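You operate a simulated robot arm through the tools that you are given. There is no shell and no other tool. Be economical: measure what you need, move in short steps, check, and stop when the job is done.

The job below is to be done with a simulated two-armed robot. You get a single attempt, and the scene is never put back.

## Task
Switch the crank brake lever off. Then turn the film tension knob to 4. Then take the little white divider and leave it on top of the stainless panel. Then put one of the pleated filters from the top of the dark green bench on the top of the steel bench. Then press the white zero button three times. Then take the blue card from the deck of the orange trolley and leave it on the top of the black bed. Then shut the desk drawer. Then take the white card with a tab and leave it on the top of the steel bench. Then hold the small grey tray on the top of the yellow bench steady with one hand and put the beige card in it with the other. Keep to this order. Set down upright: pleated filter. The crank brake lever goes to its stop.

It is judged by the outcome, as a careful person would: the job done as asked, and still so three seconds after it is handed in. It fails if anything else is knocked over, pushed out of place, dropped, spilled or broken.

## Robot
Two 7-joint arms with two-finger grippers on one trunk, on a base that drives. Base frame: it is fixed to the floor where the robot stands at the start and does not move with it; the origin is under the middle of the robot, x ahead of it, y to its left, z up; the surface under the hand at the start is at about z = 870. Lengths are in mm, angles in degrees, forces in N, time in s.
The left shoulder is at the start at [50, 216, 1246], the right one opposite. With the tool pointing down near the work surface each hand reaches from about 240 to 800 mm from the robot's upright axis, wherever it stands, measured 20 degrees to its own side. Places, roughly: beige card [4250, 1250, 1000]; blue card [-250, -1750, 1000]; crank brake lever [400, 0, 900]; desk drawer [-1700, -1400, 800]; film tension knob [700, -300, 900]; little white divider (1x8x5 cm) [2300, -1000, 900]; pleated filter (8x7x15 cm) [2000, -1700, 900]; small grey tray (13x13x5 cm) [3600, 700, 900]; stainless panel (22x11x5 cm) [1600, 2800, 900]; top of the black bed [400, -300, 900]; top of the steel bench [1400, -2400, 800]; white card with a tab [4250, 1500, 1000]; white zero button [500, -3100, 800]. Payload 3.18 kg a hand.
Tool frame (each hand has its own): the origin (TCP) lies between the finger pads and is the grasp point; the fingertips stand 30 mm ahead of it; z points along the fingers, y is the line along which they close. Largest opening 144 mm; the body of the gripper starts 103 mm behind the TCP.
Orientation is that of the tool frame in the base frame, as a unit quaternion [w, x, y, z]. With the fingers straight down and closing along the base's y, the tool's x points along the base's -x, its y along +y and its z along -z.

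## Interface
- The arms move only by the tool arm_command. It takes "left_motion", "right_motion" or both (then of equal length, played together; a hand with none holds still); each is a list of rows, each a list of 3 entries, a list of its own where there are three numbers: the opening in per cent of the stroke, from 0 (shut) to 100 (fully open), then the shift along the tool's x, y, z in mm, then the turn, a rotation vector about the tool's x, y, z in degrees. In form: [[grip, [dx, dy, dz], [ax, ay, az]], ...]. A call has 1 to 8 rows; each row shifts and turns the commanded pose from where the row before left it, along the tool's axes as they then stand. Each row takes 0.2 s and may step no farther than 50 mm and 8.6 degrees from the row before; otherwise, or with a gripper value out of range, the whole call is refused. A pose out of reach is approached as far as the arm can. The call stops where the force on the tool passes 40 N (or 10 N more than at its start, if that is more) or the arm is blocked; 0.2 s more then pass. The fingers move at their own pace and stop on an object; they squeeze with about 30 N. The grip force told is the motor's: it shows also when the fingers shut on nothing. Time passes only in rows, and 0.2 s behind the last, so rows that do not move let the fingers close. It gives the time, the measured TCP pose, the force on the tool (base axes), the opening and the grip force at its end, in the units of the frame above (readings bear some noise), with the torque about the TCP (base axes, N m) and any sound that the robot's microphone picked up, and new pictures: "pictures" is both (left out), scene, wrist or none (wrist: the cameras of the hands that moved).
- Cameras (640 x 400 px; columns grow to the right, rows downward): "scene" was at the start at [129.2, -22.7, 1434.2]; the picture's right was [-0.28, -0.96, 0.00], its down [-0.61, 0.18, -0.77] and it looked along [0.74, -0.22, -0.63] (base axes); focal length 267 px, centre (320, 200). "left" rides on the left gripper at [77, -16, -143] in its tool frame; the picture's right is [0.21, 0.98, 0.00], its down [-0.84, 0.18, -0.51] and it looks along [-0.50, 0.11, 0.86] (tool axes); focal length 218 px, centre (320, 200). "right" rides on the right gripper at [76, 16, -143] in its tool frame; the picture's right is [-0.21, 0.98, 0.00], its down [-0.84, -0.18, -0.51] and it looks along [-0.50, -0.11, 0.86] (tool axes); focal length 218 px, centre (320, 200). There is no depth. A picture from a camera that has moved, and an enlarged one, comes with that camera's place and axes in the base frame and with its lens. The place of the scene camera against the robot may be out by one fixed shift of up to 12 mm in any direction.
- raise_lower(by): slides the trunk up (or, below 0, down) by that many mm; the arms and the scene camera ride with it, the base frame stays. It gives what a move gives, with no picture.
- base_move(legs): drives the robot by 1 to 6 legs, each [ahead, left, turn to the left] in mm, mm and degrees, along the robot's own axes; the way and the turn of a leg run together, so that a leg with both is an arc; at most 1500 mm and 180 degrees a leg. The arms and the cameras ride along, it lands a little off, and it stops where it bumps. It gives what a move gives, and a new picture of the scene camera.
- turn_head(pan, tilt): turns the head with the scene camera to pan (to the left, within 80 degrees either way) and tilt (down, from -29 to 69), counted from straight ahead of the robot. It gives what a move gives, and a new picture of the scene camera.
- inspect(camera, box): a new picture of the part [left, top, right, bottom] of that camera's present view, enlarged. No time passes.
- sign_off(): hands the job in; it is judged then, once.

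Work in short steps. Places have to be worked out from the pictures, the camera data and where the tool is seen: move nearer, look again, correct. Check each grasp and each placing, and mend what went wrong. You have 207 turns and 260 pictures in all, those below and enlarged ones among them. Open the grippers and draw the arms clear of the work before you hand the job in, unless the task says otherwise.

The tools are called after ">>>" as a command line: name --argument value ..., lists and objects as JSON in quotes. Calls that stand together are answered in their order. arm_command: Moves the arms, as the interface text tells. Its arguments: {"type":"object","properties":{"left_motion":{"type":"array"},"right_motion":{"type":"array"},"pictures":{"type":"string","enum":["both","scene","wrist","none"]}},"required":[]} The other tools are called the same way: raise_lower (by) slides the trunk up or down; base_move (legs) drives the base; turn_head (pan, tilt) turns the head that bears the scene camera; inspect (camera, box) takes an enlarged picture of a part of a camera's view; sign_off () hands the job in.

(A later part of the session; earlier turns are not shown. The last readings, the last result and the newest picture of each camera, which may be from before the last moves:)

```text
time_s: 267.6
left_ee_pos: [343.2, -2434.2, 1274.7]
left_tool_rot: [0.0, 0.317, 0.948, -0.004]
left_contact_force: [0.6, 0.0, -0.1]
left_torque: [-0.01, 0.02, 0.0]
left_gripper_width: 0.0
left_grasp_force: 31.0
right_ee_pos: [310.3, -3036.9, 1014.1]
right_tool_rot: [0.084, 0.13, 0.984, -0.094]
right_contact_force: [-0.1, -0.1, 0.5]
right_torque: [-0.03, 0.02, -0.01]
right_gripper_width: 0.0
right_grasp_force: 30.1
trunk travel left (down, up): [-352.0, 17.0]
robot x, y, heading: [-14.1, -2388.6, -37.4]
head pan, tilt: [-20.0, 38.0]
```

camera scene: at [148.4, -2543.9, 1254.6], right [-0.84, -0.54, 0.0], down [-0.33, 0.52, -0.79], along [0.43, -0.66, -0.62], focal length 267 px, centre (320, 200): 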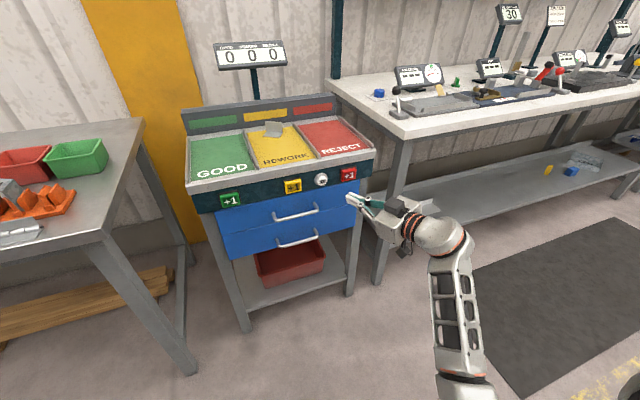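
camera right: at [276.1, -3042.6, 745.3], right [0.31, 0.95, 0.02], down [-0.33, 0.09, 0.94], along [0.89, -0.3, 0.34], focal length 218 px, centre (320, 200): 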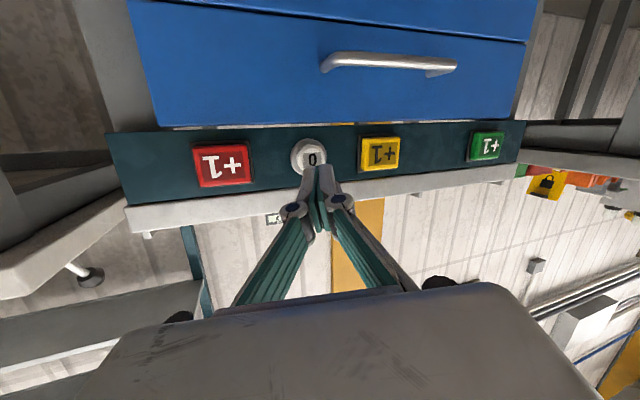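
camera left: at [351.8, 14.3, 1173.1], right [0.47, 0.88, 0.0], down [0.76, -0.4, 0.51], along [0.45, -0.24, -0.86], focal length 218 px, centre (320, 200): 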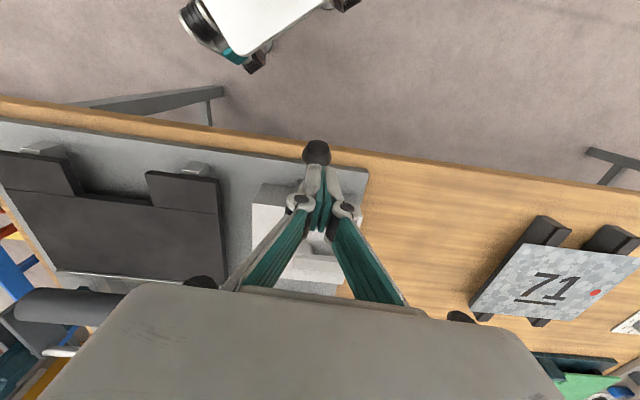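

>>> arm_command --right_motion '[[0, [0, 0, -20], [-4.7, 5.5, 0]], [0, [0, 0, -20], [-4.7, 5.5, 0]], [0, [20, 0, -40], [0, 0, 0]], [0, [20, 0, -40], [0, 0, 0]], [0, [0, 0, -40], [0, 0, 0]], [0, [0, 0, -40], [0, 0, 0]], [30, [0, 0, -30], [0, 0, 0]]]' --pictures "none"

>>> turn_head --pan -75 --tilt 20

```text
time_s: 269.2
left_ee_pos: [341.5, -2433.1, 1274.9]
left_tool_rot: [0.0, 0.317, 0.948, -0.004]
left_contact_force: [0.0, 0.6, -0.8]
left_torque: [-0.04, -0.01, -0.01]
left_gripper_width: 0.1
left_grasp_force: 30.9
right_ee_pos: [266.6, -3015.7, 1244.7]
right_tool_rot: [0.0, 0.13, 0.991, 0.0]
right_contact_force: [-0.2, -0.2, 0.0]
right_torque: [-0.05, -0.02, 0.0]
right_gripper_width: 43.1
right_grasp_force: 0.1
trunk travel left (down, up): [-352.0, 17.0]
robot x, y, heading: [-18.5, -2387.5, -37.4]
head pan, tilt: [-20.0, 38.0]
```

```text
time_s: 270.4
left_ee_pos: [342.0, -2434.5, 1275.5]
left_tool_rot: [0.001, 0.317, 0.948, -0.002]
left_contact_force: [0.6, 0.4, 0.1]
left_torque: [-0.01, 0.02, -0.04]
left_gripper_width: 0.0
left_grasp_force: 30.5
right_ee_pos: [267.0, -3015.8, 1244.3]
right_tool_rot: [0.0, 0.13, 0.992, -0.001]
right_contact_force: [-0.4, 0.4, 0.0]
right_torque: [0.01, 0.0, 0.02]
right_gripper_width: 43.4
right_grasp_force: 0.1
trunk travel left (down, up): [-352.0, 17.0]
robot x, y, heading: [-18.3, -2387.3, -37.5]
head pan, tilt: [-75.0, 20.0]
camera scene: at [-13.7, -2496.1, 1491.4], right [-0.93, 0.38, 0.0], down [0.13, 0.32, -0.94], along [-0.36, -0.87, -0.34], focal length 267 px, centre (320, 200)
```

scene: 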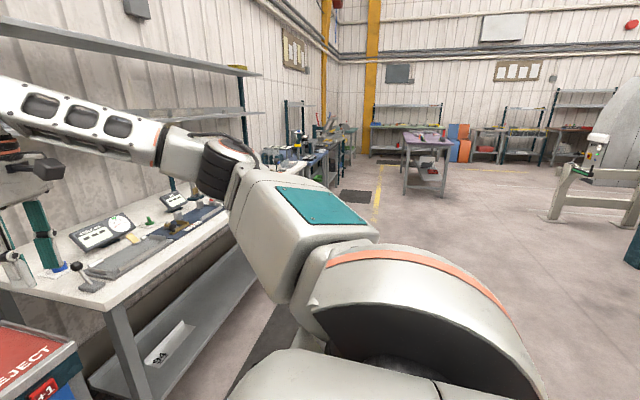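

Open floor lies to the right. Plan: move right 350, turn left 91° to face the orange trolley, then slide left to bring the blue card before the right hand.

>>> base_move --legs '[[0, -350, 0], [0, 0, 91], [0, 500, 0]]'

>>> turn_head --pan 0 --tilt 30

```text
time_s: 282.5
left_ee_pos: [-605.7, -2030.0, 1274.5]
left_tool_rot: [0.003, -0.464, 0.886, -0.002]
left_contact_force: [-0.1, 0.4, -0.1]
left_torque: [0.01, 0.01, -0.01]
left_gripper_width: 0.2
left_grasp_force: 30.7
right_ee_pos: [-20.9, -2083.5, 1244.8]
right_tool_rot: [0.0, -0.624, 0.781, -0.001]
right_contact_force: [0.0, 0.0, 0.3]
right_torque: [0.03, 0.0, -0.01]
right_gripper_width: 43.1
right_grasp_force: 0.1
trunk travel left (down, up): [-352.0, 17.0]
robot x, y, heading: [-636.9, -2387.9, 55.2]
head pan, tilt: [-75.0, 20.0]
camera scene: at [-521.5, -2389.3, 1491.4], right [-0.34, -0.94, 0.0], down [-0.32, 0.12, -0.94], along [0.88, -0.32, -0.34], focal length 267 px, centre (320, 200)
```

scene: 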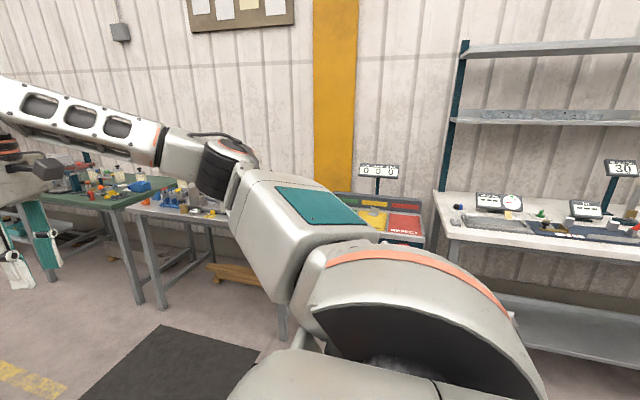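

```text
time_s: 284.0
left_ee_pos: [-604.6, -2031.8, 1275.5]
left_tool_rot: [0.003, -0.464, 0.886, -0.002]
left_contact_force: [0.0, 0.0, 0.1]
left_torque: [0.0, -0.01, 0.02]
left_gripper_width: 0.1
left_grasp_force: 30.9
right_ee_pos: [-20.7, -2082.7, 1243.4]
right_tool_rot: [0.0, -0.625, 0.781, 0.0]
right_contact_force: [0.8, 0.4, 1.3]
right_torque: [-0.02, 0.0, 0.01]
right_gripper_width: 43.1
right_grasp_force: 0.0
trunk travel left (down, up): [-352.0, 17.0]
robot x, y, heading: [-639.6, -2388.9, 55.1]
head pan, tilt: [0.0, 30.0]
camera scene: at [-557.0, -2283.5, 1475.3], right [0.82, -0.57, 0.0], down [-0.29, -0.41, -0.87], along [0.5, 0.71, -0.5], focal length 267 px, centre (320, 200)
```

scene: 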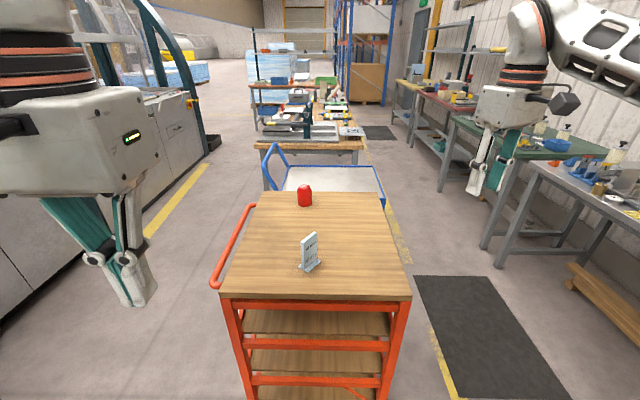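

>>> inspect --camera "scene" --box '[270, 215, 360, 285]'

```text
5.71 times, centred on (315, 250) of scene
camera zoom: at [-557.0, -2283.5, 1475.3], right [0.82, -0.57, 0.0], down [-0.29, -0.41, -0.87], along [0.5, 0.71, -0.5], focal length 1524 px, centre (349, -86)
```

zoom: 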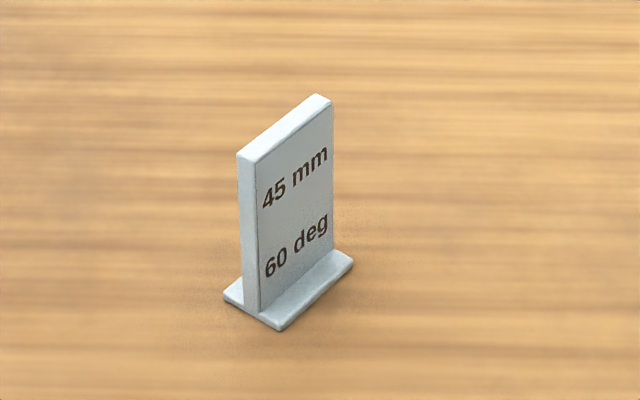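

The blue card is a small stand-up plate with a foot, ~[−258,−1805]. Slide left 240 mm for the right hand.

>>> base_move --legs '[[30, 240, 0]]'

>>> inspect --camera "scene" --box '[340, 180, 500, 320]'

```text
time_s: 286.7
left_ee_pos: [-779.4, -1871.5, 1276.7]
left_tool_rot: [0.003, -0.462, 0.887, -0.002]
left_contact_force: [0.2, -0.8, -0.2]
left_torque: [0.01, 0.03, 0.02]
left_gripper_width: 0.1
left_grasp_force: 31.2
right_ee_pos: [-194.6, -1926.1, 1244.7]
right_tool_rot: [0.0, -0.623, 0.782, 0.0]
right_contact_force: [0.0, -0.9, 0.5]
right_torque: [0.0, -0.02, -0.03]
right_gripper_width: 43.2
right_grasp_force: 0.1
trunk travel left (down, up): [-352.0, 17.0]
robot x, y, heading: [-816.1, -2229.0, 55.2]
head pan, tilt: [0.0, 30.0]
camera scene: at [-731.4, -2124.4, 1475.3], right [0.82, -0.58, 0.0], down [-0.29, -0.41, -0.87], along [0.5, 0.71, -0.5], focal length 267 px, centre (320, 200)
```

scene: 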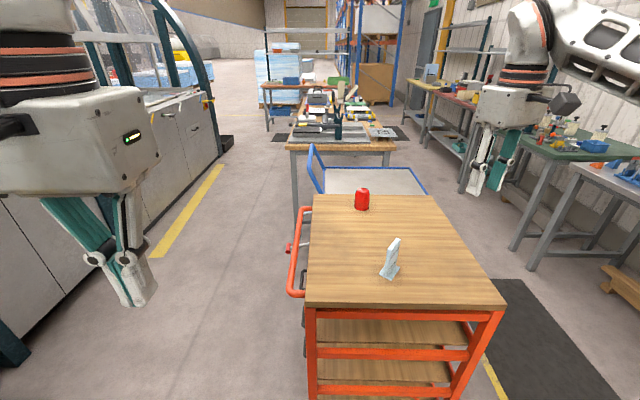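

```text
2.86 times, centred on (420, 250) of scene
camera zoom: at [-731.4, -2124.4, 1475.3], right [0.82, -0.58, 0.0], down [-0.29, -0.41, -0.87], along [0.5, 0.71, -0.5], focal length 762 px, centre (34, 57)
```

zoom: 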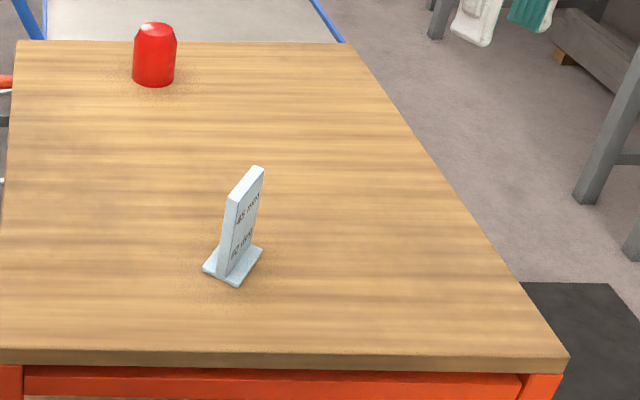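

Card foot at ≈[−245,−1783,911]. Bring the right hand above it at z≈1120 and view.

>>> arm_command --right_motion '[[40, [-32, 20, 31], [0, 0, 0]], [40, [-32, 20, 31], [0, 0, 0]], [40, [-32, 20, 31], [0, 0, 0]], [40, [-32, 20, 31], [0, 0, 0]]]' --pictures "none"

>>> inspect --camera "right" --box '[220, 60, 420, 220]'

```text
time_s: 287.7
left_ee_pos: [-779.1, -1870.5, 1275.3]
left_tool_rot: [0.003, -0.462, 0.887, -0.002]
left_contact_force: [0.4, 0.2, 0.0]
left_torque: [-0.05, 0.0, -0.03]
left_gripper_width: 0.0
left_grasp_force: 30.0
right_ee_pos: [-241.6, -1783.1, 1119.4]
right_tool_rot: [0.0, -0.624, 0.782, 0.0]
right_contact_force: [-0.5, -0.4, 0.7]
right_torque: [-0.05, 0.01, 0.03]
right_gripper_width: 57.5
right_grasp_force: 0.1
trunk travel left (down, up): [-352.0, 17.0]
robot x, y, heading: [-816.1, -2231.3, 54.7]
head pan, tilt: [0.0, 30.0]
```

```text
2.50 times, centred on (320, 140) of right
camera zoom: at [-275.5, -1854.7, 1262.8], right [-0.91, 0.42, 0.0], down [0.36, 0.78, 0.51], along [0.21, 0.46, -0.86], focal length 546 px, centre (320, 350)
```

zoom: 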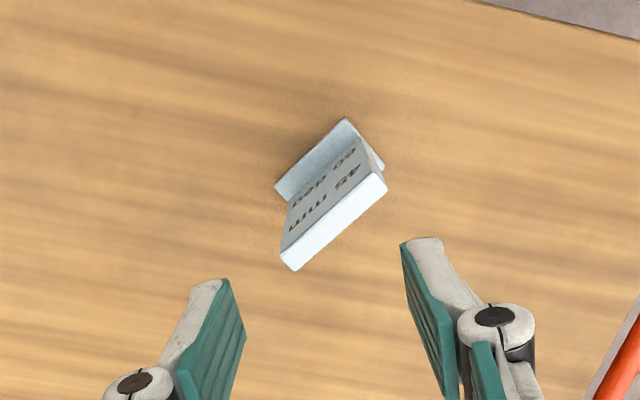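

The plate's line is at ~16°, so I'll grip it by its two side edges (62 mm wide): turn the hand +29° CCW and centre on [−246,−1775].

>>> arm_command --right_motion '[[70, [-6, 5.5, 15], [0, 0, -7.3]], [70, [0, 0, 15], [0, 0, -7.3]], [70, [0, 0, 15], [0, 0, -7.3]], [70, [0, 0, 10], [0, 0, -7.4]]]' --pictures "none"

>>> inspect --camera "right" --box '[200, 60, 440, 230]'

```text
time_s: 288.7
left_ee_pos: [-777.5, -1872.7, 1275.7]
left_tool_rot: [0.003, -0.462, 0.887, -0.001]
left_contact_force: [-1.3, 0.0, -0.2]
left_torque: [-0.03, -0.01, 0.01]
left_gripper_width: 0.0
left_grasp_force: 31.2
right_ee_pos: [-247.9, -1776.8, 1066.2]
right_tool_rot: [0.0, 0.802, -0.598, -0.001]
right_contact_force: [-0.8, 0.5, -1.6]
right_torque: [0.02, 0.01, -0.04]
right_gripper_width: 100.8
right_grasp_force: 0.1
trunk travel left (down, up): [-352.0, 17.0]
robot x, y, heading: [-812.3, -2232.5, 54.9]
head pan, tilt: [0.0, 30.0]
```

```text
2.35 times, centred on (320, 145) of right
camera zoom: at [-241.1, -1855.8, 1210.2], right [-1.0, -0.08, 0.0], down [-0.07, 0.86, 0.51], along [-0.04, 0.51, -0.86], focal length 514 px, centre (320, 329)
```

zoom: 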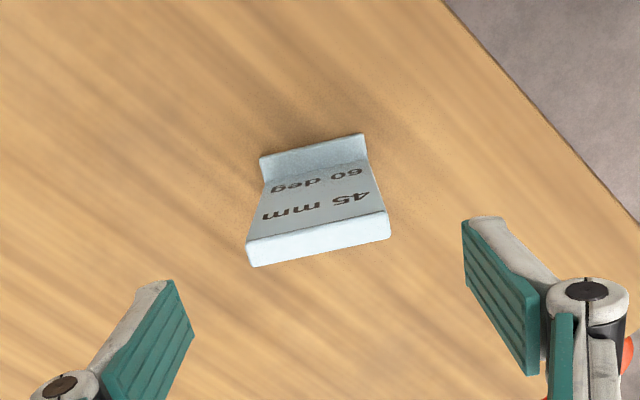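

Aligned within a degree. Move 5 mm forward, descend 84 mm and close on the side edges.

>>> arm_command --right_motion '[[70, [-5, 0, 28], [0, 0, 0]], [70, [0, 0, 28], [0, 0, 0]], [70, [0, 0, 28], [0, 0, 0]], [20, [0, 0, 0], [0, 0, 0]], [20, [0, 0, 0], [0, 0, 0]], [20, [0, 0, 0], [0, 0, 0]]]' --pictures "none"

>>> inspect --camera "scene" --box '[340, 180, 500, 320]'

>>> inspect --camera "right" --box '[200, 60, 440, 230]'

```text
time_s: 290.1
left_ee_pos: [-779.0, -1872.8, 1276.3]
left_tool_rot: [0.003, -0.462, 0.887, -0.002]
left_contact_force: [-0.5, 0.7, -0.2]
left_torque: [0.04, 0.01, -0.04]
left_gripper_width: 0.0
left_grasp_force: 30.9
right_ee_pos: [-250.4, -1772.1, 982.2]
right_tool_rot: [0.001, 0.801, -0.599, 0.0]
right_contact_force: [0.0, 0.5, -0.3]
right_torque: [-0.01, 0.02, -0.04]
right_gripper_width: 60.7
right_grasp_force: 30.0
trunk travel left (down, up): [-352.0, 17.0]
robot x, y, heading: [-816.4, -2230.5, 55.0]
head pan, tilt: [0.0, 30.0]
```

```text
2.86 times, centred on (420, 250) of scene
camera zoom: at [-731.3, -2124.6, 1475.3], right [0.82, -0.58, 0.0], down [-0.29, -0.41, -0.87], along [0.5, 0.71, -0.5], focal length 762 px, centre (34, 57)
```

zoom: 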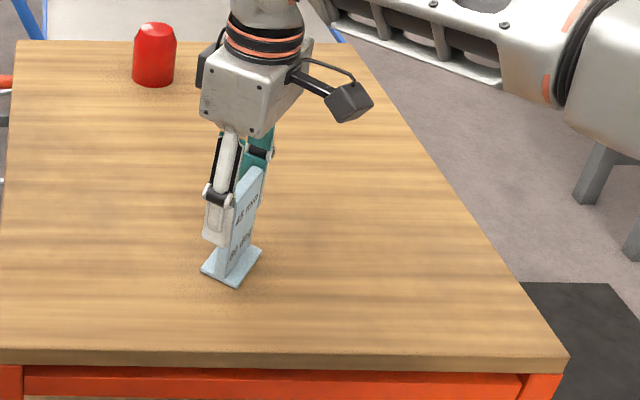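

```text
2.35 times, centred on (320, 145) of right
camera zoom: at [-244.3, -1850.4, 1126.2], right [-1.0, -0.08, 0.0], down [-0.07, 0.86, 0.51], along [-0.04, 0.51, -0.86], focal length 514 px, centre (320, 329)
```

zoom: 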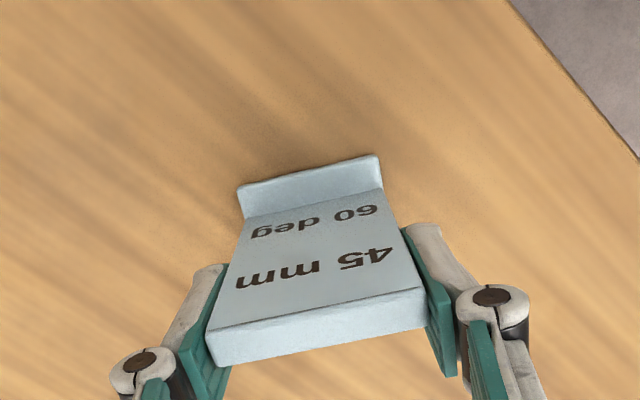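

Gripped by its edges (61 mm). Lift, retract a little, and drive around to the front of the main bench.

>>> arm_command --right_motion '[[20, [0, 0, -20], [0, 0, 0]], [20, [0, 0, -45], [0, 0, 0]], [20, [0, 0, -45], [0, 0, 0]], [20, [0, 0, -45], [0, 0, 0]], [20, [0, 0, -45], [0, 0, 0]], [20, [40, 0, -20], [0, 0, 0]], [20, [45, 0, 0], [0, 0, 0]], [20, [45, 0, 0], [0, 0, 0]]]' --pictures "none"

>>> base_move --legs '[[0, 830, 0], [1250, 0, -1], [1200, 0, 0]]'

```text
time_s: 291.9
left_ee_pos: [-777.6, -1874.5, 1276.4]
left_tool_rot: [0.004, -0.463, 0.886, -0.001]
left_contact_force: [1.0, -0.4, 0.1]
left_torque: [0.07, 0.02, -0.02]
left_gripper_width: 0.0
left_grasp_force: 30.8
right_ee_pos: [-213.4, -1902.5, 1199.6]
right_tool_rot: [-0.001, 0.802, -0.598, -0.001]
right_contact_force: [0.7, -1.1, -0.3]
right_torque: [0.04, 0.07, 0.01]
right_gripper_width: 60.6
right_grasp_force: 30.2
trunk travel left (down, up): [-352.0, 17.0]
robot x, y, heading: [-814.6, -2233.6, 55.0]
head pan, tilt: [0.0, 30.0]
```

```text
time_s: 297.1
left_ee_pos: [-1250.5, -1551.9, 1275.7]
left_tool_rot: [0.004, -0.473, 0.881, -0.002]
left_contact_force: [-0.2, -0.6, 0.1]
left_torque: [0.05, -0.01, -0.01]
left_gripper_width: 0.0
left_grasp_force: 30.6
right_ee_pos: [-686.9, -1566.0, 1200.2]
right_tool_rot: [-0.001, 0.809, -0.588, 0.0]
right_contact_force: [0.2, 0.7, -0.5]
right_torque: [0.02, -0.01, -0.01]
right_gripper_width: 60.6
right_grasp_force: 30.2
trunk travel left (down, up): [-352.0, 17.0]
robot x, y, heading: [-1277.6, -1915.1, 56.1]
head pan, tilt: [0.0, 30.0]
stopped in leg 1: the robot was blocked; the commanded pose is now the measured one
camera scene: at [-1197.2, -1804.3, 1475.3], right [0.83, -0.56, 0.0], down [-0.28, -0.41, -0.87], along [0.48, 0.72, -0.5], focal length 267 px, centre (320, 200)
```

scene: 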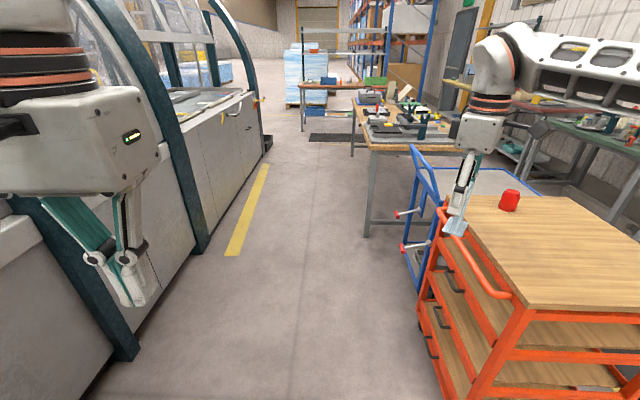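

Blocked on the left; look there (the desk with its drawer should be on that side).

>>> turn_head --pan 75 --tilt 35

```text
time_s: 298.5
left_ee_pos: [-1251.9, -1551.7, 1276.0]
left_tool_rot: [0.004, -0.473, 0.881, -0.002]
left_contact_force: [-0.6, 0.1, -0.1]
left_torque: [0.0, 0.0, 0.0]
left_gripper_width: 0.0
left_grasp_force: 30.6
right_ee_pos: [-687.7, -1566.7, 1200.5]
right_tool_rot: [-0.001, 0.808, -0.589, 0.0]
right_contact_force: [0.3, 0.0, -0.9]
right_torque: [-0.02, 0.01, 0.0]
right_gripper_width: 60.8
right_grasp_force: 30.2
trunk travel left (down, up): [-352.0, 17.0]
robot x, y, heading: [-1277.4, -1911.7, 55.9]
head pan, tilt: [75.0, 35.0]
camera scene: at [-1305.9, -1812.5, 1467.5], right [0.75, 0.66, 0.0], down [0.38, -0.43, -0.82], along [-0.54, 0.62, -0.57], focal length 267 px, centre (320, 200)
```

scene: 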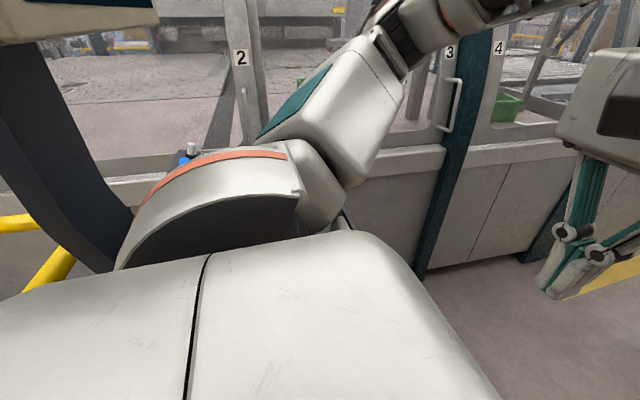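

Move right 50 away from whatever it is, then drive ahead along the corridor.

>>> base_move --legs '[[0, -50, -1.5], [1000, 0, 0]]'

>>> turn_head --pan 0 --tilt 30

```text
time_s: 304.5
left_ee_pos: [-634.9, -753.2, 1276.3]
left_tool_rot: [0.003, -0.472, 0.882, -0.002]
left_contact_force: [-0.3, 0.6, -0.6]
left_torque: [0.02, 0.02, -0.07]
left_gripper_width: 0.0
left_grasp_force: 30.8
right_ee_pos: [-71.3, -770.0, 1200.9]
right_tool_rot: [-0.002, 0.807, -0.59, 0.0]
right_contact_force: [0.0, 0.0, -0.5]
right_torque: [-0.01, -0.02, -0.01]
right_gripper_width: 60.6
right_grasp_force: 29.9
trunk travel left (down, up): [-352.0, 17.0]
robot x, y, heading: [-660.9, -1113.8, 56.0]
head pan, tilt: [75.0, 35.0]
camera scene: at [-690.5, -1013.7, 1467.5], right [0.76, 0.65, 0.0], down [0.37, -0.43, -0.82], along [-0.54, 0.62, -0.57], focal length 267 px, centre (320, 200)
```

scene: 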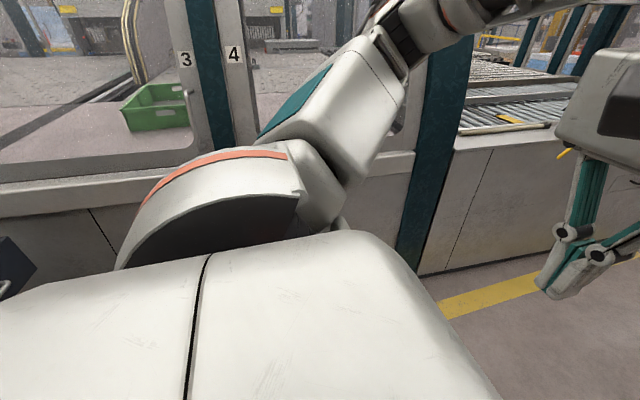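

```text
time_s: 305.9
left_ee_pos: [-634.5, -752.6, 1274.2]
left_tool_rot: [0.003, -0.471, 0.882, -0.002]
left_contact_force: [0.4, -0.7, -0.5]
left_torque: [-0.01, -0.02, 0.0]
left_gripper_width: 0.1
left_grasp_force: 30.9
right_ee_pos: [-71.8, -769.4, 1199.4]
right_tool_rot: [0.0, 0.807, -0.591, 0.0]
right_contact_force: [-0.2, -0.1, -0.6]
right_torque: [0.04, 0.0, 0.01]
right_gripper_width: 60.6
right_grasp_force: 30.2
trunk travel left (down, up): [-352.0, 17.0]
robot x, y, heading: [-659.7, -1112.1, 55.7]
head pan, tilt: [0.0, 30.0]
camera scene: at [-582.4, -1005.7, 1475.3], right [0.83, -0.56, 0.0], down [-0.28, -0.41, -0.87], along [0.49, 0.72, -0.5], focal length 267 px, centre (320, 200)
```

scene: 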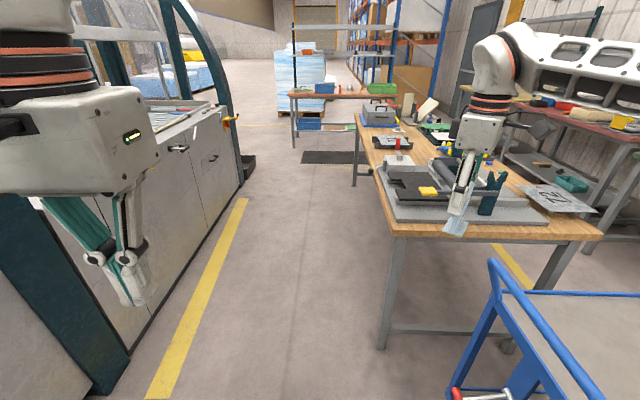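

Clear ahead. Drive to the front of the press and turn to face it.

>>> base_move --legs '[[700, 250, 0], [780, 0, 0], [0, 0, -84]]'

>>> turn_head --pan -15 --tilt 42

```text
time_s: 317.4
left_ee_pos: [310.4, 294.7, 1274.7]
left_tool_rot: [0.0, 0.214, 0.977, -0.003]
left_contact_force: [-1.0, -0.4, -0.1]
left_torque: [0.02, -0.01, -0.01]
left_gripper_width: 0.3
left_grasp_force: 31.2
right_ee_pos: [381.9, -264.3, 1200.8]
right_tool_rot: [0.001, -0.231, 0.973, -0.001]
right_contact_force: [-0.5, 0.5, 0.6]
right_torque: [0.01, 0.03, 0.0]
right_gripper_width: 60.7
right_grasp_force: 29.9
trunk travel left (down, up): [-352.0, 17.0]
robot x, y, heading: [-53.3, 263.9, -25.2]
head pan, tilt: [0.0, 30.0]
camera scene: at [73.5, 210.3, 1475.3], right [-0.43, -0.91, 0.0], down [-0.45, 0.21, -0.87], along [0.78, -0.37, -0.5], focal length 267 px, centre (320, 200)
```

scene: 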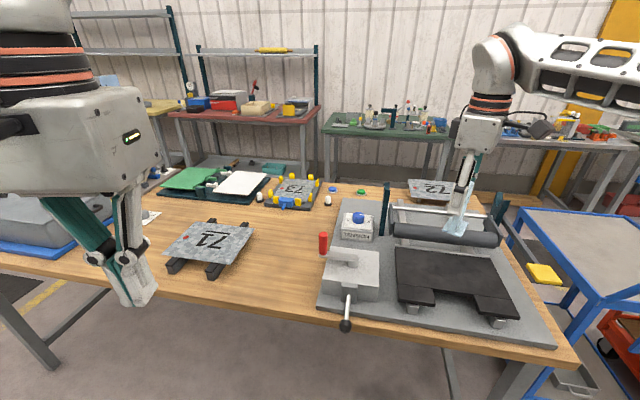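

```text
time_s: 318.1
left_ee_pos: [310.4, 294.1, 1275.5]
left_tool_rot: [0.001, 0.214, 0.977, -0.004]
left_contact_force: [-0.4, -0.5, 0.4]
left_torque: [-0.01, 0.02, 0.0]
left_gripper_width: 0.0
left_grasp_force: 30.4
right_ee_pos: [382.0, -264.3, 1200.1]
right_tool_rot: [0.0, -0.231, 0.973, -0.002]
right_contact_force: [0.1, 0.9, -0.7]
right_torque: [-0.01, -0.01, -0.01]
right_gripper_width: 60.7
right_grasp_force: 30.1
trunk travel left (down, up): [-352.0, 17.0]
robot x, y, heading: [-48.4, 267.3, -25.2]
head pan, tilt: [-15.0, 42.0]
camera scene: at [55.7, 195.1, 1457.1], right [-0.64, -0.76, 0.0], down [-0.51, 0.43, -0.74], along [0.57, -0.48, -0.67], focal length 267 px, centre (320, 200)
```

scene: 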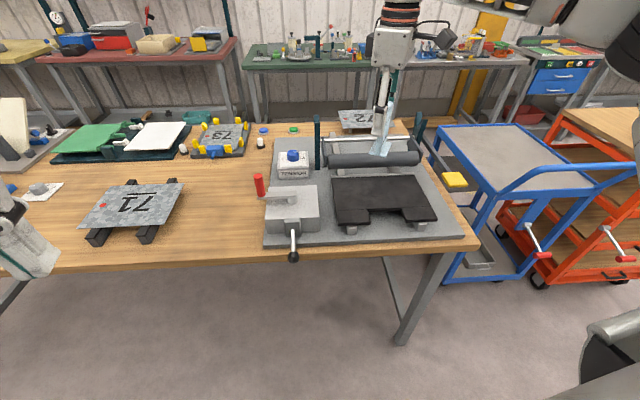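

Bed centre ≈[424,−371]. Move the base 130 ahead and 60 right to be comfortably in reach.

>>> base_move --legs '[[130, -60, 0]]'

>>> inspect --camera "scene" --box '[260, 130, 480, 290]'

>>> inspect --camera "right" --box '[120, 20, 520, 240]'

```text
time_s: 319.5
left_ee_pos: [399.8, 184.2, 1276.0]
left_tool_rot: [0.0, 0.213, 0.977, -0.004]
left_contact_force: [0.1, -1.2, -0.4]
left_torque: [0.04, 0.04, 0.0]
left_gripper_width: 0.3
left_grasp_force: 30.7
right_ee_pos: [471.4, -373.6, 1201.2]
right_tool_rot: [0.001, -0.232, 0.973, 0.0]
right_contact_force: [-0.1, 0.0, -1.3]
right_torque: [-0.02, 0.03, 0.01]
right_gripper_width: 60.7
right_grasp_force: 30.2
trunk travel left (down, up): [-352.0, 17.0]
robot x, y, heading: [36.1, 150.4, -25.2]
head pan, tilt: [-15.0, 42.0]
camera scene: at [144.6, 84.7, 1457.0], right [-0.64, -0.77, 0.0], down [-0.51, 0.43, -0.74], along [0.57, -0.48, -0.67], focal length 267 px, centre (320, 200)
```

scene: 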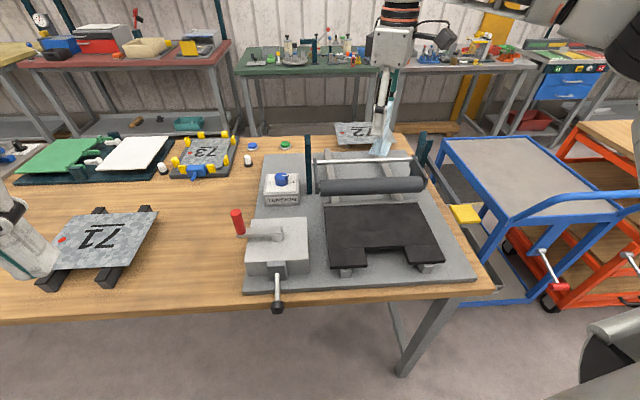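

```text
2.50 times, centred on (370, 210) of scene
camera zoom: at [144.6, 84.7, 1457.0], right [-0.64, -0.77, 0.0], down [-0.51, 0.43, -0.74], along [0.57, -0.48, -0.67], focal length 667 px, centre (195, 175)
```

zoom: 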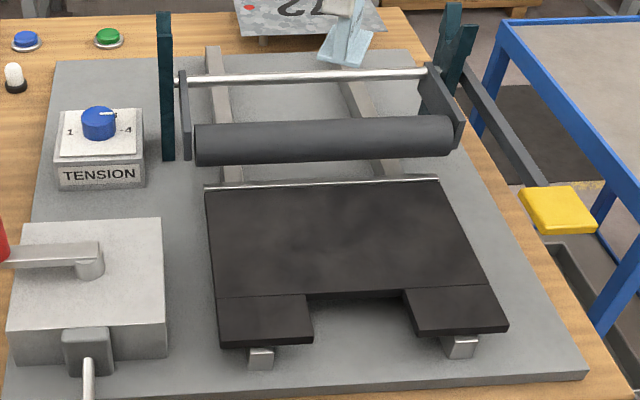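

```text
1.60 times, centred on (320, 130) of right
camera zoom: at [395.6, -394.5, 1343.9], right [-0.26, 0.97, 0.0], down [0.83, 0.22, 0.51], along [0.49, 0.13, -0.86], focal length 349 px, centre (320, 312)
```

zoom: 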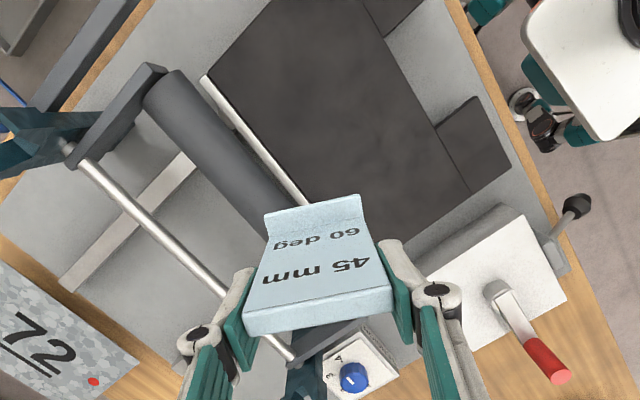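

Bed's main area centre ≈[437,−368]. Move over it and descend to TCP ≈1010.

>>> arm_command --right_motion '[[20, [27.7, 20.7, 20], [0, 0, 0]], [20, [0, 0, 45], [0, 0, 0]], [20, [0, 0, 45], [0, 0, 0]], [20, [0, 0, 45], [0, 0, 0]], [20, [0, 0, 35], [0, 0, 0]]]' --pictures "none"

>>> inspect --camera "scene" --box '[260, 130, 480, 290]'

>>> inspect --camera "right" --box '[120, 20, 520, 240]'

```text
time_s: 320.7
left_ee_pos: [398.9, 184.4, 1275.9]
left_tool_rot: [0.002, 0.213, 0.977, -0.004]
left_contact_force: [1.4, 0.3, -0.3]
left_torque: [0.03, -0.01, -0.02]
left_gripper_width: 0.0
left_grasp_force: 30.7
right_ee_pos: [435.9, -367.6, 1010.0]
right_tool_rot: [0.001, -0.232, 0.973, -0.001]
right_contact_force: [-0.6, -0.2, 0.6]
right_torque: [0.0, 0.01, -0.04]
right_gripper_width: 60.8
right_grasp_force: 30.2
trunk travel left (down, up): [-352.0, 17.0]
robot x, y, heading: [36.6, 153.5, -24.9]
head pan, tilt: [-15.0, 42.0]
```

```text
2.50 times, centred on (370, 210) of scene
camera zoom: at [143.7, 85.0, 1457.0], right [-0.64, -0.77, 0.0], down [-0.51, 0.43, -0.74], along [0.57, -0.48, -0.67], focal length 667 px, centre (195, 175)
```

zoom: 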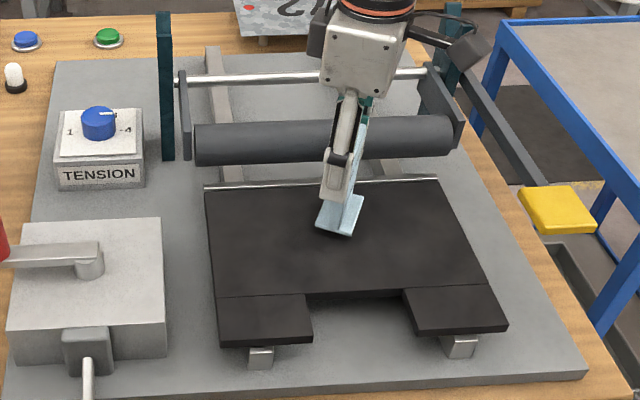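

```text
1.60 times, centred on (320, 130) of right
camera zoom: at [360.2, -388.1, 1153.3], right [-0.25, 0.97, 0.0], down [0.83, 0.22, 0.51], along [0.49, 0.13, -0.86], focal length 349 px, centre (320, 312)
```

zoom: 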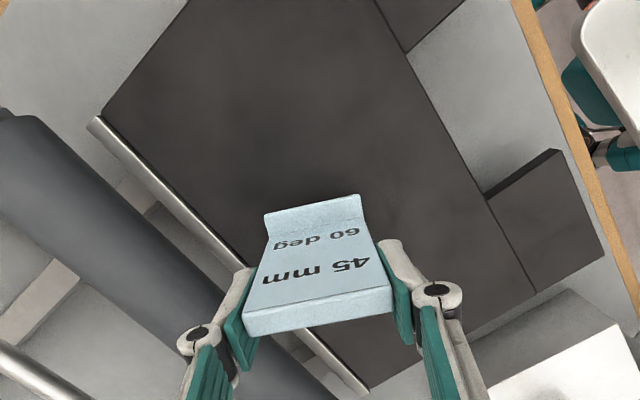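

Over the bed; shift 15 mm away from the roller bar and lower until contact.

>>> arm_command --right_motion '[[20, [15, 8, 0], [0, 0, 0]], [20, [0, 0, 15], [0, 0, 0]], [20, [0, 0, 8], [0, 0, 0]], [20, [0, 0, 5], [0, 0, 0]], [20, [0, 0, 4], [0, 0, 0]], [20, [0, 0, 4], [0, 0, 0]]]' --pictures "none"

>>> inspect --camera "scene" --box '[330, 160, 430, 250]'

```text
time_s: 322.1
left_ee_pos: [397.4, 186.8, 1275.6]
left_tool_rot: [0.0, 0.213, 0.977, -0.004]
left_contact_force: [-1.2, 0.8, 0.6]
left_torque: [0.03, -0.01, -0.01]
left_gripper_width: 0.1
left_grasp_force: 30.8
right_ee_pos: [421.3, -365.7, 977.4]
right_tool_rot: [0.003, -0.233, 0.973, -0.002]
right_contact_force: [5.7, -5.9, 26.7]
right_torque: [-0.27, -0.1, 0.02]
right_gripper_width: 60.8
right_grasp_force: 30.0
trunk travel left (down, up): [-352.0, 17.0]
robot x, y, heading: [34.4, 153.2, -24.8]
head pan, tilt: [-15.0, 42.0]
```

```text
4.44 times, centred on (380, 205) of scene
camera zoom: at [143.2, 86.8, 1457.2], right [-0.64, -0.77, 0.0], down [-0.51, 0.43, -0.74], along [0.57, -0.48, -0.67], focal length 1185 px, centre (53, 178)
```

zoom: 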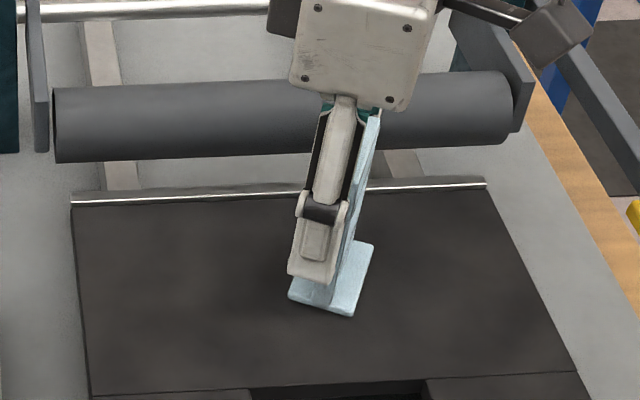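

Contact at z≈977. Ease up 2 mm, open, and rise.

>>> arm_command --right_motion '[[20, [0, 0, -2.5], [0, 0, 0]], [20, [0, 0, 0], [0, 0, 0]], [55, [0, 0, 0], [0, 0, 0]], [60, [0, 0, 0], [0, 0, 0]], [60, [0, 0, -30], [0, 0, 0]], [60, [0, 0, -45], [0, 0, 0]], [60, [0, 0, -45], [0, 0, 0]], [60, [0, 0, -45], [0, 0, 0]]]' --pictures "none"

>>> inspect --camera "scene" --box '[260, 130, 480, 290]'

```text
time_s: 323.9
left_ee_pos: [398.5, 185.5, 1276.6]
left_tool_rot: [0.001, 0.213, 0.977, -0.004]
left_contact_force: [0.3, -0.7, 0.2]
left_torque: [-0.05, 0.01, 0.01]
left_gripper_width: 0.0
left_grasp_force: 30.7
right_ee_pos: [421.2, -366.7, 1142.7]
right_tool_rot: [0.0, -0.233, 0.973, 0.0]
right_contact_force: [-0.2, 0.4, -0.4]
right_torque: [-0.01, 0.04, 0.02]
right_gripper_width: 86.5
right_grasp_force: 0.1
trunk travel left (down, up): [-352.0, 17.0]
robot x, y, heading: [34.0, 156.4, -24.9]
head pan, tilt: [-15.0, 42.0]
```

```text
2.50 times, centred on (370, 210) of scene
camera zoom: at [143.8, 86.2, 1457.1], right [-0.64, -0.77, 0.0], down [-0.51, 0.43, -0.74], along [0.57, -0.48, -0.67], focal length 667 px, centre (195, 175)
```

zoom: 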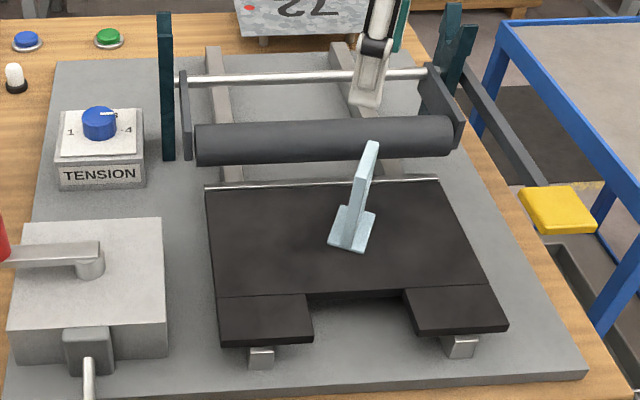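

The blue card stands on the black bed. Next the desk drawer (~[−1700,−1400]). Retract, back up, turn right and look along the corridor.

>>> arm_command --right_motion '[[30, [30, 0, -40], [0, 0, 0]], [30, [30, 0, -40], [0, 0, 0]], [30, [40, 0, 0], [0, 0, 0]]]' --pictures "none"

>>> base_move --legs '[[-200, 0, 0], [0, 0, -101], [700, 0, 0]]'

>>> turn_head --pan 15 --tilt 25

```text
time_s: 324.7
left_ee_pos: [396.3, 184.8, 1275.8]
left_tool_rot: [0.001, 0.213, 0.977, -0.003]
left_contact_force: [0.3, 0.2, 0.4]
left_torque: [0.02, -0.05, -0.01]
left_gripper_width: 0.1
left_grasp_force: 30.9
right_ee_pos: [329.7, -412.1, 1221.1]
right_tool_rot: [0.001, -0.232, 0.973, 0.001]
right_contact_force: [0.1, -0.4, -0.1]
right_torque: [0.03, -0.06, -0.02]
right_gripper_width: 43.4
right_grasp_force: 0.1
trunk travel left (down, up): [-352.0, 17.0]
robot x, y, heading: [37.8, 154.6, -24.8]
head pan, tilt: [-15.0, 42.0]
```

```text
time_s: 333.9
left_ee_pos: [-562.7, -701.4, 1276.0]
left_tool_rot: [-0.003, 0.882, 0.471, -0.003]
left_contact_force: [0.0, 0.5, 0.0]
left_torque: [0.0, -0.01, -0.01]
left_gripper_width: 0.0
left_grasp_force: 30.5
right_ee_pos: [-1142.5, -540.5, 1220.0]
right_tool_rot: [0.0, 0.589, 0.808, -0.001]
right_contact_force: [-0.6, 0.0, 0.6]
right_torque: [-0.01, 0.0, -0.01]
right_gripper_width: 43.1
right_grasp_force: 0.1
trunk travel left (down, up): [-352.0, 17.0]
robot x, y, heading: [-534.4, -340.9, -124.0]
head pan, tilt: [-15.0, 42.0]
camera scene: at [-614.7, -425.5, 1457.0], right [-0.65, 0.76, 0.0], down [0.51, 0.44, -0.74], along [-0.56, -0.49, -0.67], focal length 267 px, centre (320, 200)
```

scene: 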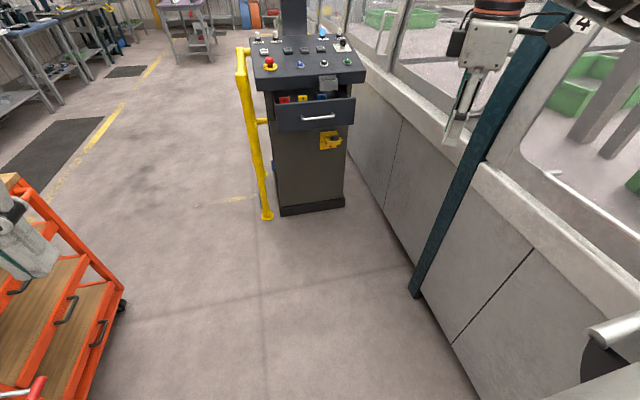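

```text
time_s: 334.8
left_ee_pos: [-562.3, -701.1, 1275.7]
left_tool_rot: [-0.002, 0.882, 0.471, -0.003]
left_contact_force: [0.3, 0.1, 0.3]
left_torque: [-0.01, -0.01, 0.02]
left_gripper_width: 0.0
left_grasp_force: 30.5
right_ee_pos: [-1143.2, -540.4, 1220.4]
right_tool_rot: [0.0, 0.59, 0.807, -0.001]
right_contact_force: [-0.8, 0.4, -0.1]
right_torque: [0.02, -0.02, -0.01]
right_gripper_width: 43.3
right_grasp_force: 0.0
trunk travel left (down, up): [-352.0, 17.0]
robot x, y, heading: [-536.6, -339.6, -124.1]
head pan, tilt: [15.0, 25.0]
camera scene: at [-581.6, -457.6, 1483.2], right [-0.94, 0.33, 0.0], down [0.14, 0.4, -0.91], along [-0.3, -0.86, -0.42], focal length 267 px, centre (320, 200)
```

scene: 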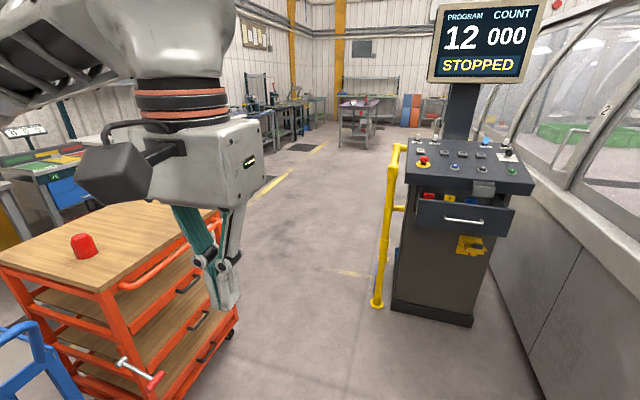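

The console's drawer (handle ~[−1692,−1372,800]) faces us, beside a yellow rail. I'll drive nearer, lower the trunk, and push it shut with the right hand pointing forward.

>>> base_move --legs '[[720, -30, -2.4]]'

>>> raise_lower --by -190

>>> turn_head --pan -20 --tilt 35

```text
time_s: 338.7
left_ee_pos: [-1027.1, -1264.1, 1275.9]
left_tool_rot: [-0.002, 0.894, 0.447, -0.003]
left_contact_force: [-0.8, -0.3, 0.7]
left_torque: [0.0, 0.02, -0.01]
left_gripper_width: 0.0
left_grasp_force: 31.5
right_ee_pos: [-1596.8, -1072.5, 1221.3]
right_tool_rot: [-0.001, 0.612, 0.791, -0.001]
right_contact_force: [-0.2, 0.1, -0.1]
right_torque: [0.03, -0.02, -0.01]
right_gripper_width: 43.4
right_grasp_force: 0.1
trunk travel left (down, up): [-352.0, 17.0]
robot x, y, heading: [-978.8, -902.2, -127.4]
head pan, tilt: [15.0, 25.0]
camera scene: at [-1032.1, -1020.0, 1483.3], right [-0.93, 0.38, 0.0], down [0.16, 0.39, -0.91], along [-0.34, -0.84, -0.42], focal length 267 px, centre (320, 200)
```

scene: 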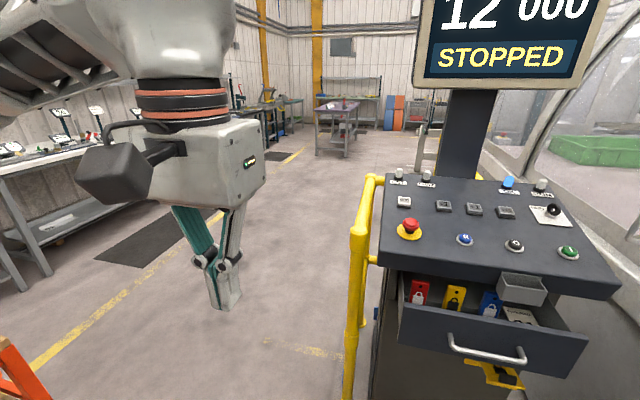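

```text
time_s: 340.8
left_ee_pos: [-1026.6, -1262.1, 1087.1]
left_tool_rot: [-0.002, 0.894, 0.448, -0.005]
left_contact_force: [0.0, 0.0, 0.9]
left_torque: [-0.04, 0.04, 0.01]
left_gripper_width: 0.0
left_grasp_force: 30.9
right_ee_pos: [-1595.4, -1072.1, 1032.3]
right_tool_rot: [0.0, 0.612, 0.791, -0.002]
right_contact_force: [-0.2, -0.8, -0.2]
right_torque: [-0.01, -0.01, -0.03]
right_gripper_width: 43.1
right_grasp_force: 0.0
trunk travel left (down, up): [-162.0, 207.0]
robot x, y, heading: [-979.3, -905.2, -126.8]
head pan, tilt: [15.0, 25.0]
```

```text
time_s: 341.8
left_ee_pos: [-1026.7, -1263.3, 1085.7]
left_tool_rot: [-0.003, 0.894, 0.448, -0.003]
left_contact_force: [-0.4, -0.6, -0.8]
left_torque: [-0.01, -0.03, -0.03]
left_gripper_width: 0.0
left_grasp_force: 30.6
right_ee_pos: [-1595.7, -1071.9, 1030.5]
right_tool_rot: [0.0, 0.611, 0.791, -0.001]
right_contact_force: [-0.3, -0.1, 0.2]
right_torque: [0.04, 0.02, 0.0]
right_gripper_width: 43.5
right_grasp_force: 0.0
trunk travel left (down, up): [-162.0, 207.0]
robot x, y, heading: [-978.6, -900.6, -127.4]
head pan, tilt: [-20.0, 35.0]
camera scene: at [-1126.1, -1054.6, 1270.4], right [-0.54, 0.84, 0.0], down [0.48, 0.31, -0.82], along [-0.69, -0.44, -0.57], focal length 267 px, centre (320, 200)
```

scene: 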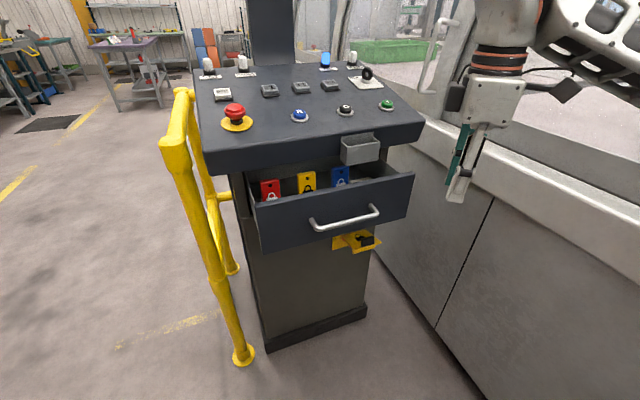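

The drawer front is at about r=2025, handle at [−1605,−1286,849]. Back the base 170 mm to allow the forward-pointing posture, then turn and pitch the hand.

>>> base_move --legs '[[-170, 0, 0]]'

>>> arm_command --right_motion '[[0, [-45, 0, 0], [0, 0, 8]], [0, [-45, 0, 0], [0, 0, 8]], [0, [-45, 0, 0], [0, 0, 8]], [0, [-45, 0, 0], [0, 0, 8]], [0, [0, 0, 0], [0, -8.5, 0]], [0, [0, 0, 0], [0, -8.5, 0]], [0, [0, 0, 0], [0, -8.5, 0]], [0, [0, 0, 0], [0, -8.5, 0]]]' --pictures "scene"

```text
time_s: 343.3
left_ee_pos: [-925.1, -1129.3, 1085.6]
left_tool_rot: [-0.001, 0.895, 0.446, -0.004]
left_contact_force: [0.2, 0.7, -0.8]
left_torque: [0.02, 0.02, 0.02]
left_gripper_width: 0.0
left_grasp_force: 30.3
right_ee_pos: [-1493.3, -936.4, 1030.9]
right_tool_rot: [0.0, 0.612, 0.791, -0.002]
right_contact_force: [0.1, 0.0, -1.1]
right_torque: [-0.01, 0.0, -0.02]
right_gripper_width: 43.2
right_grasp_force: 0.1
trunk travel left (down, up): [-162.0, 207.0]
robot x, y, heading: [-874.0, -768.0, -127.3]
head pan, tilt: [-20.0, 35.0]
camera scene: at [-1023.7, -919.2, 1270.5], right [-0.54, 0.84, 0.0], down [0.48, 0.31, -0.82], along [-0.69, -0.44, -0.57], focal length 267 px, centre (320, 200)
```

scene: 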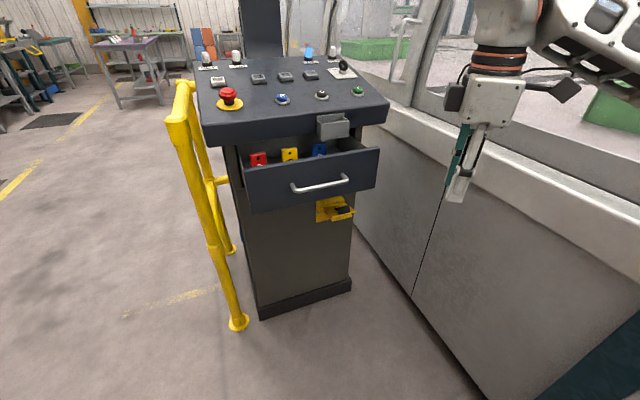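

```text
time_s: 345.1
left_ee_pos: [-925.4, -1130.2, 1084.3]
left_tool_rot: [-0.003, 0.895, 0.446, -0.003]
left_contact_force: [-0.5, 0.3, 0.2]
left_torque: [0.0, -0.06, 0.02]
left_gripper_width: 0.1
left_grasp_force: 30.5
right_ee_pos: [-1487.2, -1116.6, 1029.2]
right_tool_rot: [0.173, 0.771, 0.565, -0.237]
right_contact_force: [-0.4, 0.1, 0.1]
right_torque: [0.01, -0.01, -0.01]
right_gripper_width: 0.0
right_grasp_force: 29.9
trunk travel left (down, up): [-162.0, 207.0]
robot x, y, heading: [-874.1, -769.3, -127.3]
head pan, tilt: [-20.0, 35.0]
camera scene: at [-1024.7, -920.1, 1270.1], right [-0.54, 0.84, 0.0], down [0.48, 0.31, -0.82], along [-0.69, -0.44, -0.57], focal length 267 px, centre (320, 200)
```

scene: 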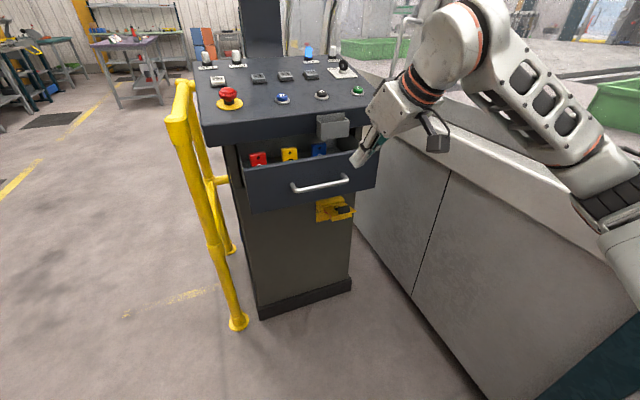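

Going well. Continue pitching 36° more.

>>> arm_command --right_motion '[[0, [0, 0, 5], [0, -8.5, 0]], [0, [0, 0, 5], [0, -8.5, 0]], [0, [0, 0, 5], [0, -8.5, 0]], [0, [0, 0, 5], [0, -8.5, 0]]]' --pictures "none"

```text
time_s: 346.1
left_ee_pos: [-925.5, -1129.3, 1084.8]
left_tool_rot: [-0.003, 0.895, 0.446, -0.003]
left_contact_force: [-0.6, 0.8, -0.1]
left_torque: [0.01, 0.0, 0.01]
left_gripper_width: 0.2
left_grasp_force: 30.6
right_ee_pos: [-1504.8, -1120.8, 1017.9]
right_tool_rot: [0.334, 0.666, 0.493, -0.45]
right_contact_force: [0.3, -0.7, 0.4]
right_torque: [0.01, -0.01, 0.0]
right_gripper_width: 0.1
right_grasp_force: 30.5
right hand out of reach, approached as far as the arm can: row 4
trunk travel left (down, up): [-162.0, 207.0]
robot x, y, heading: [-873.3, -764.7, -127.4]
head pan, tilt: [-20.0, 35.0]
```

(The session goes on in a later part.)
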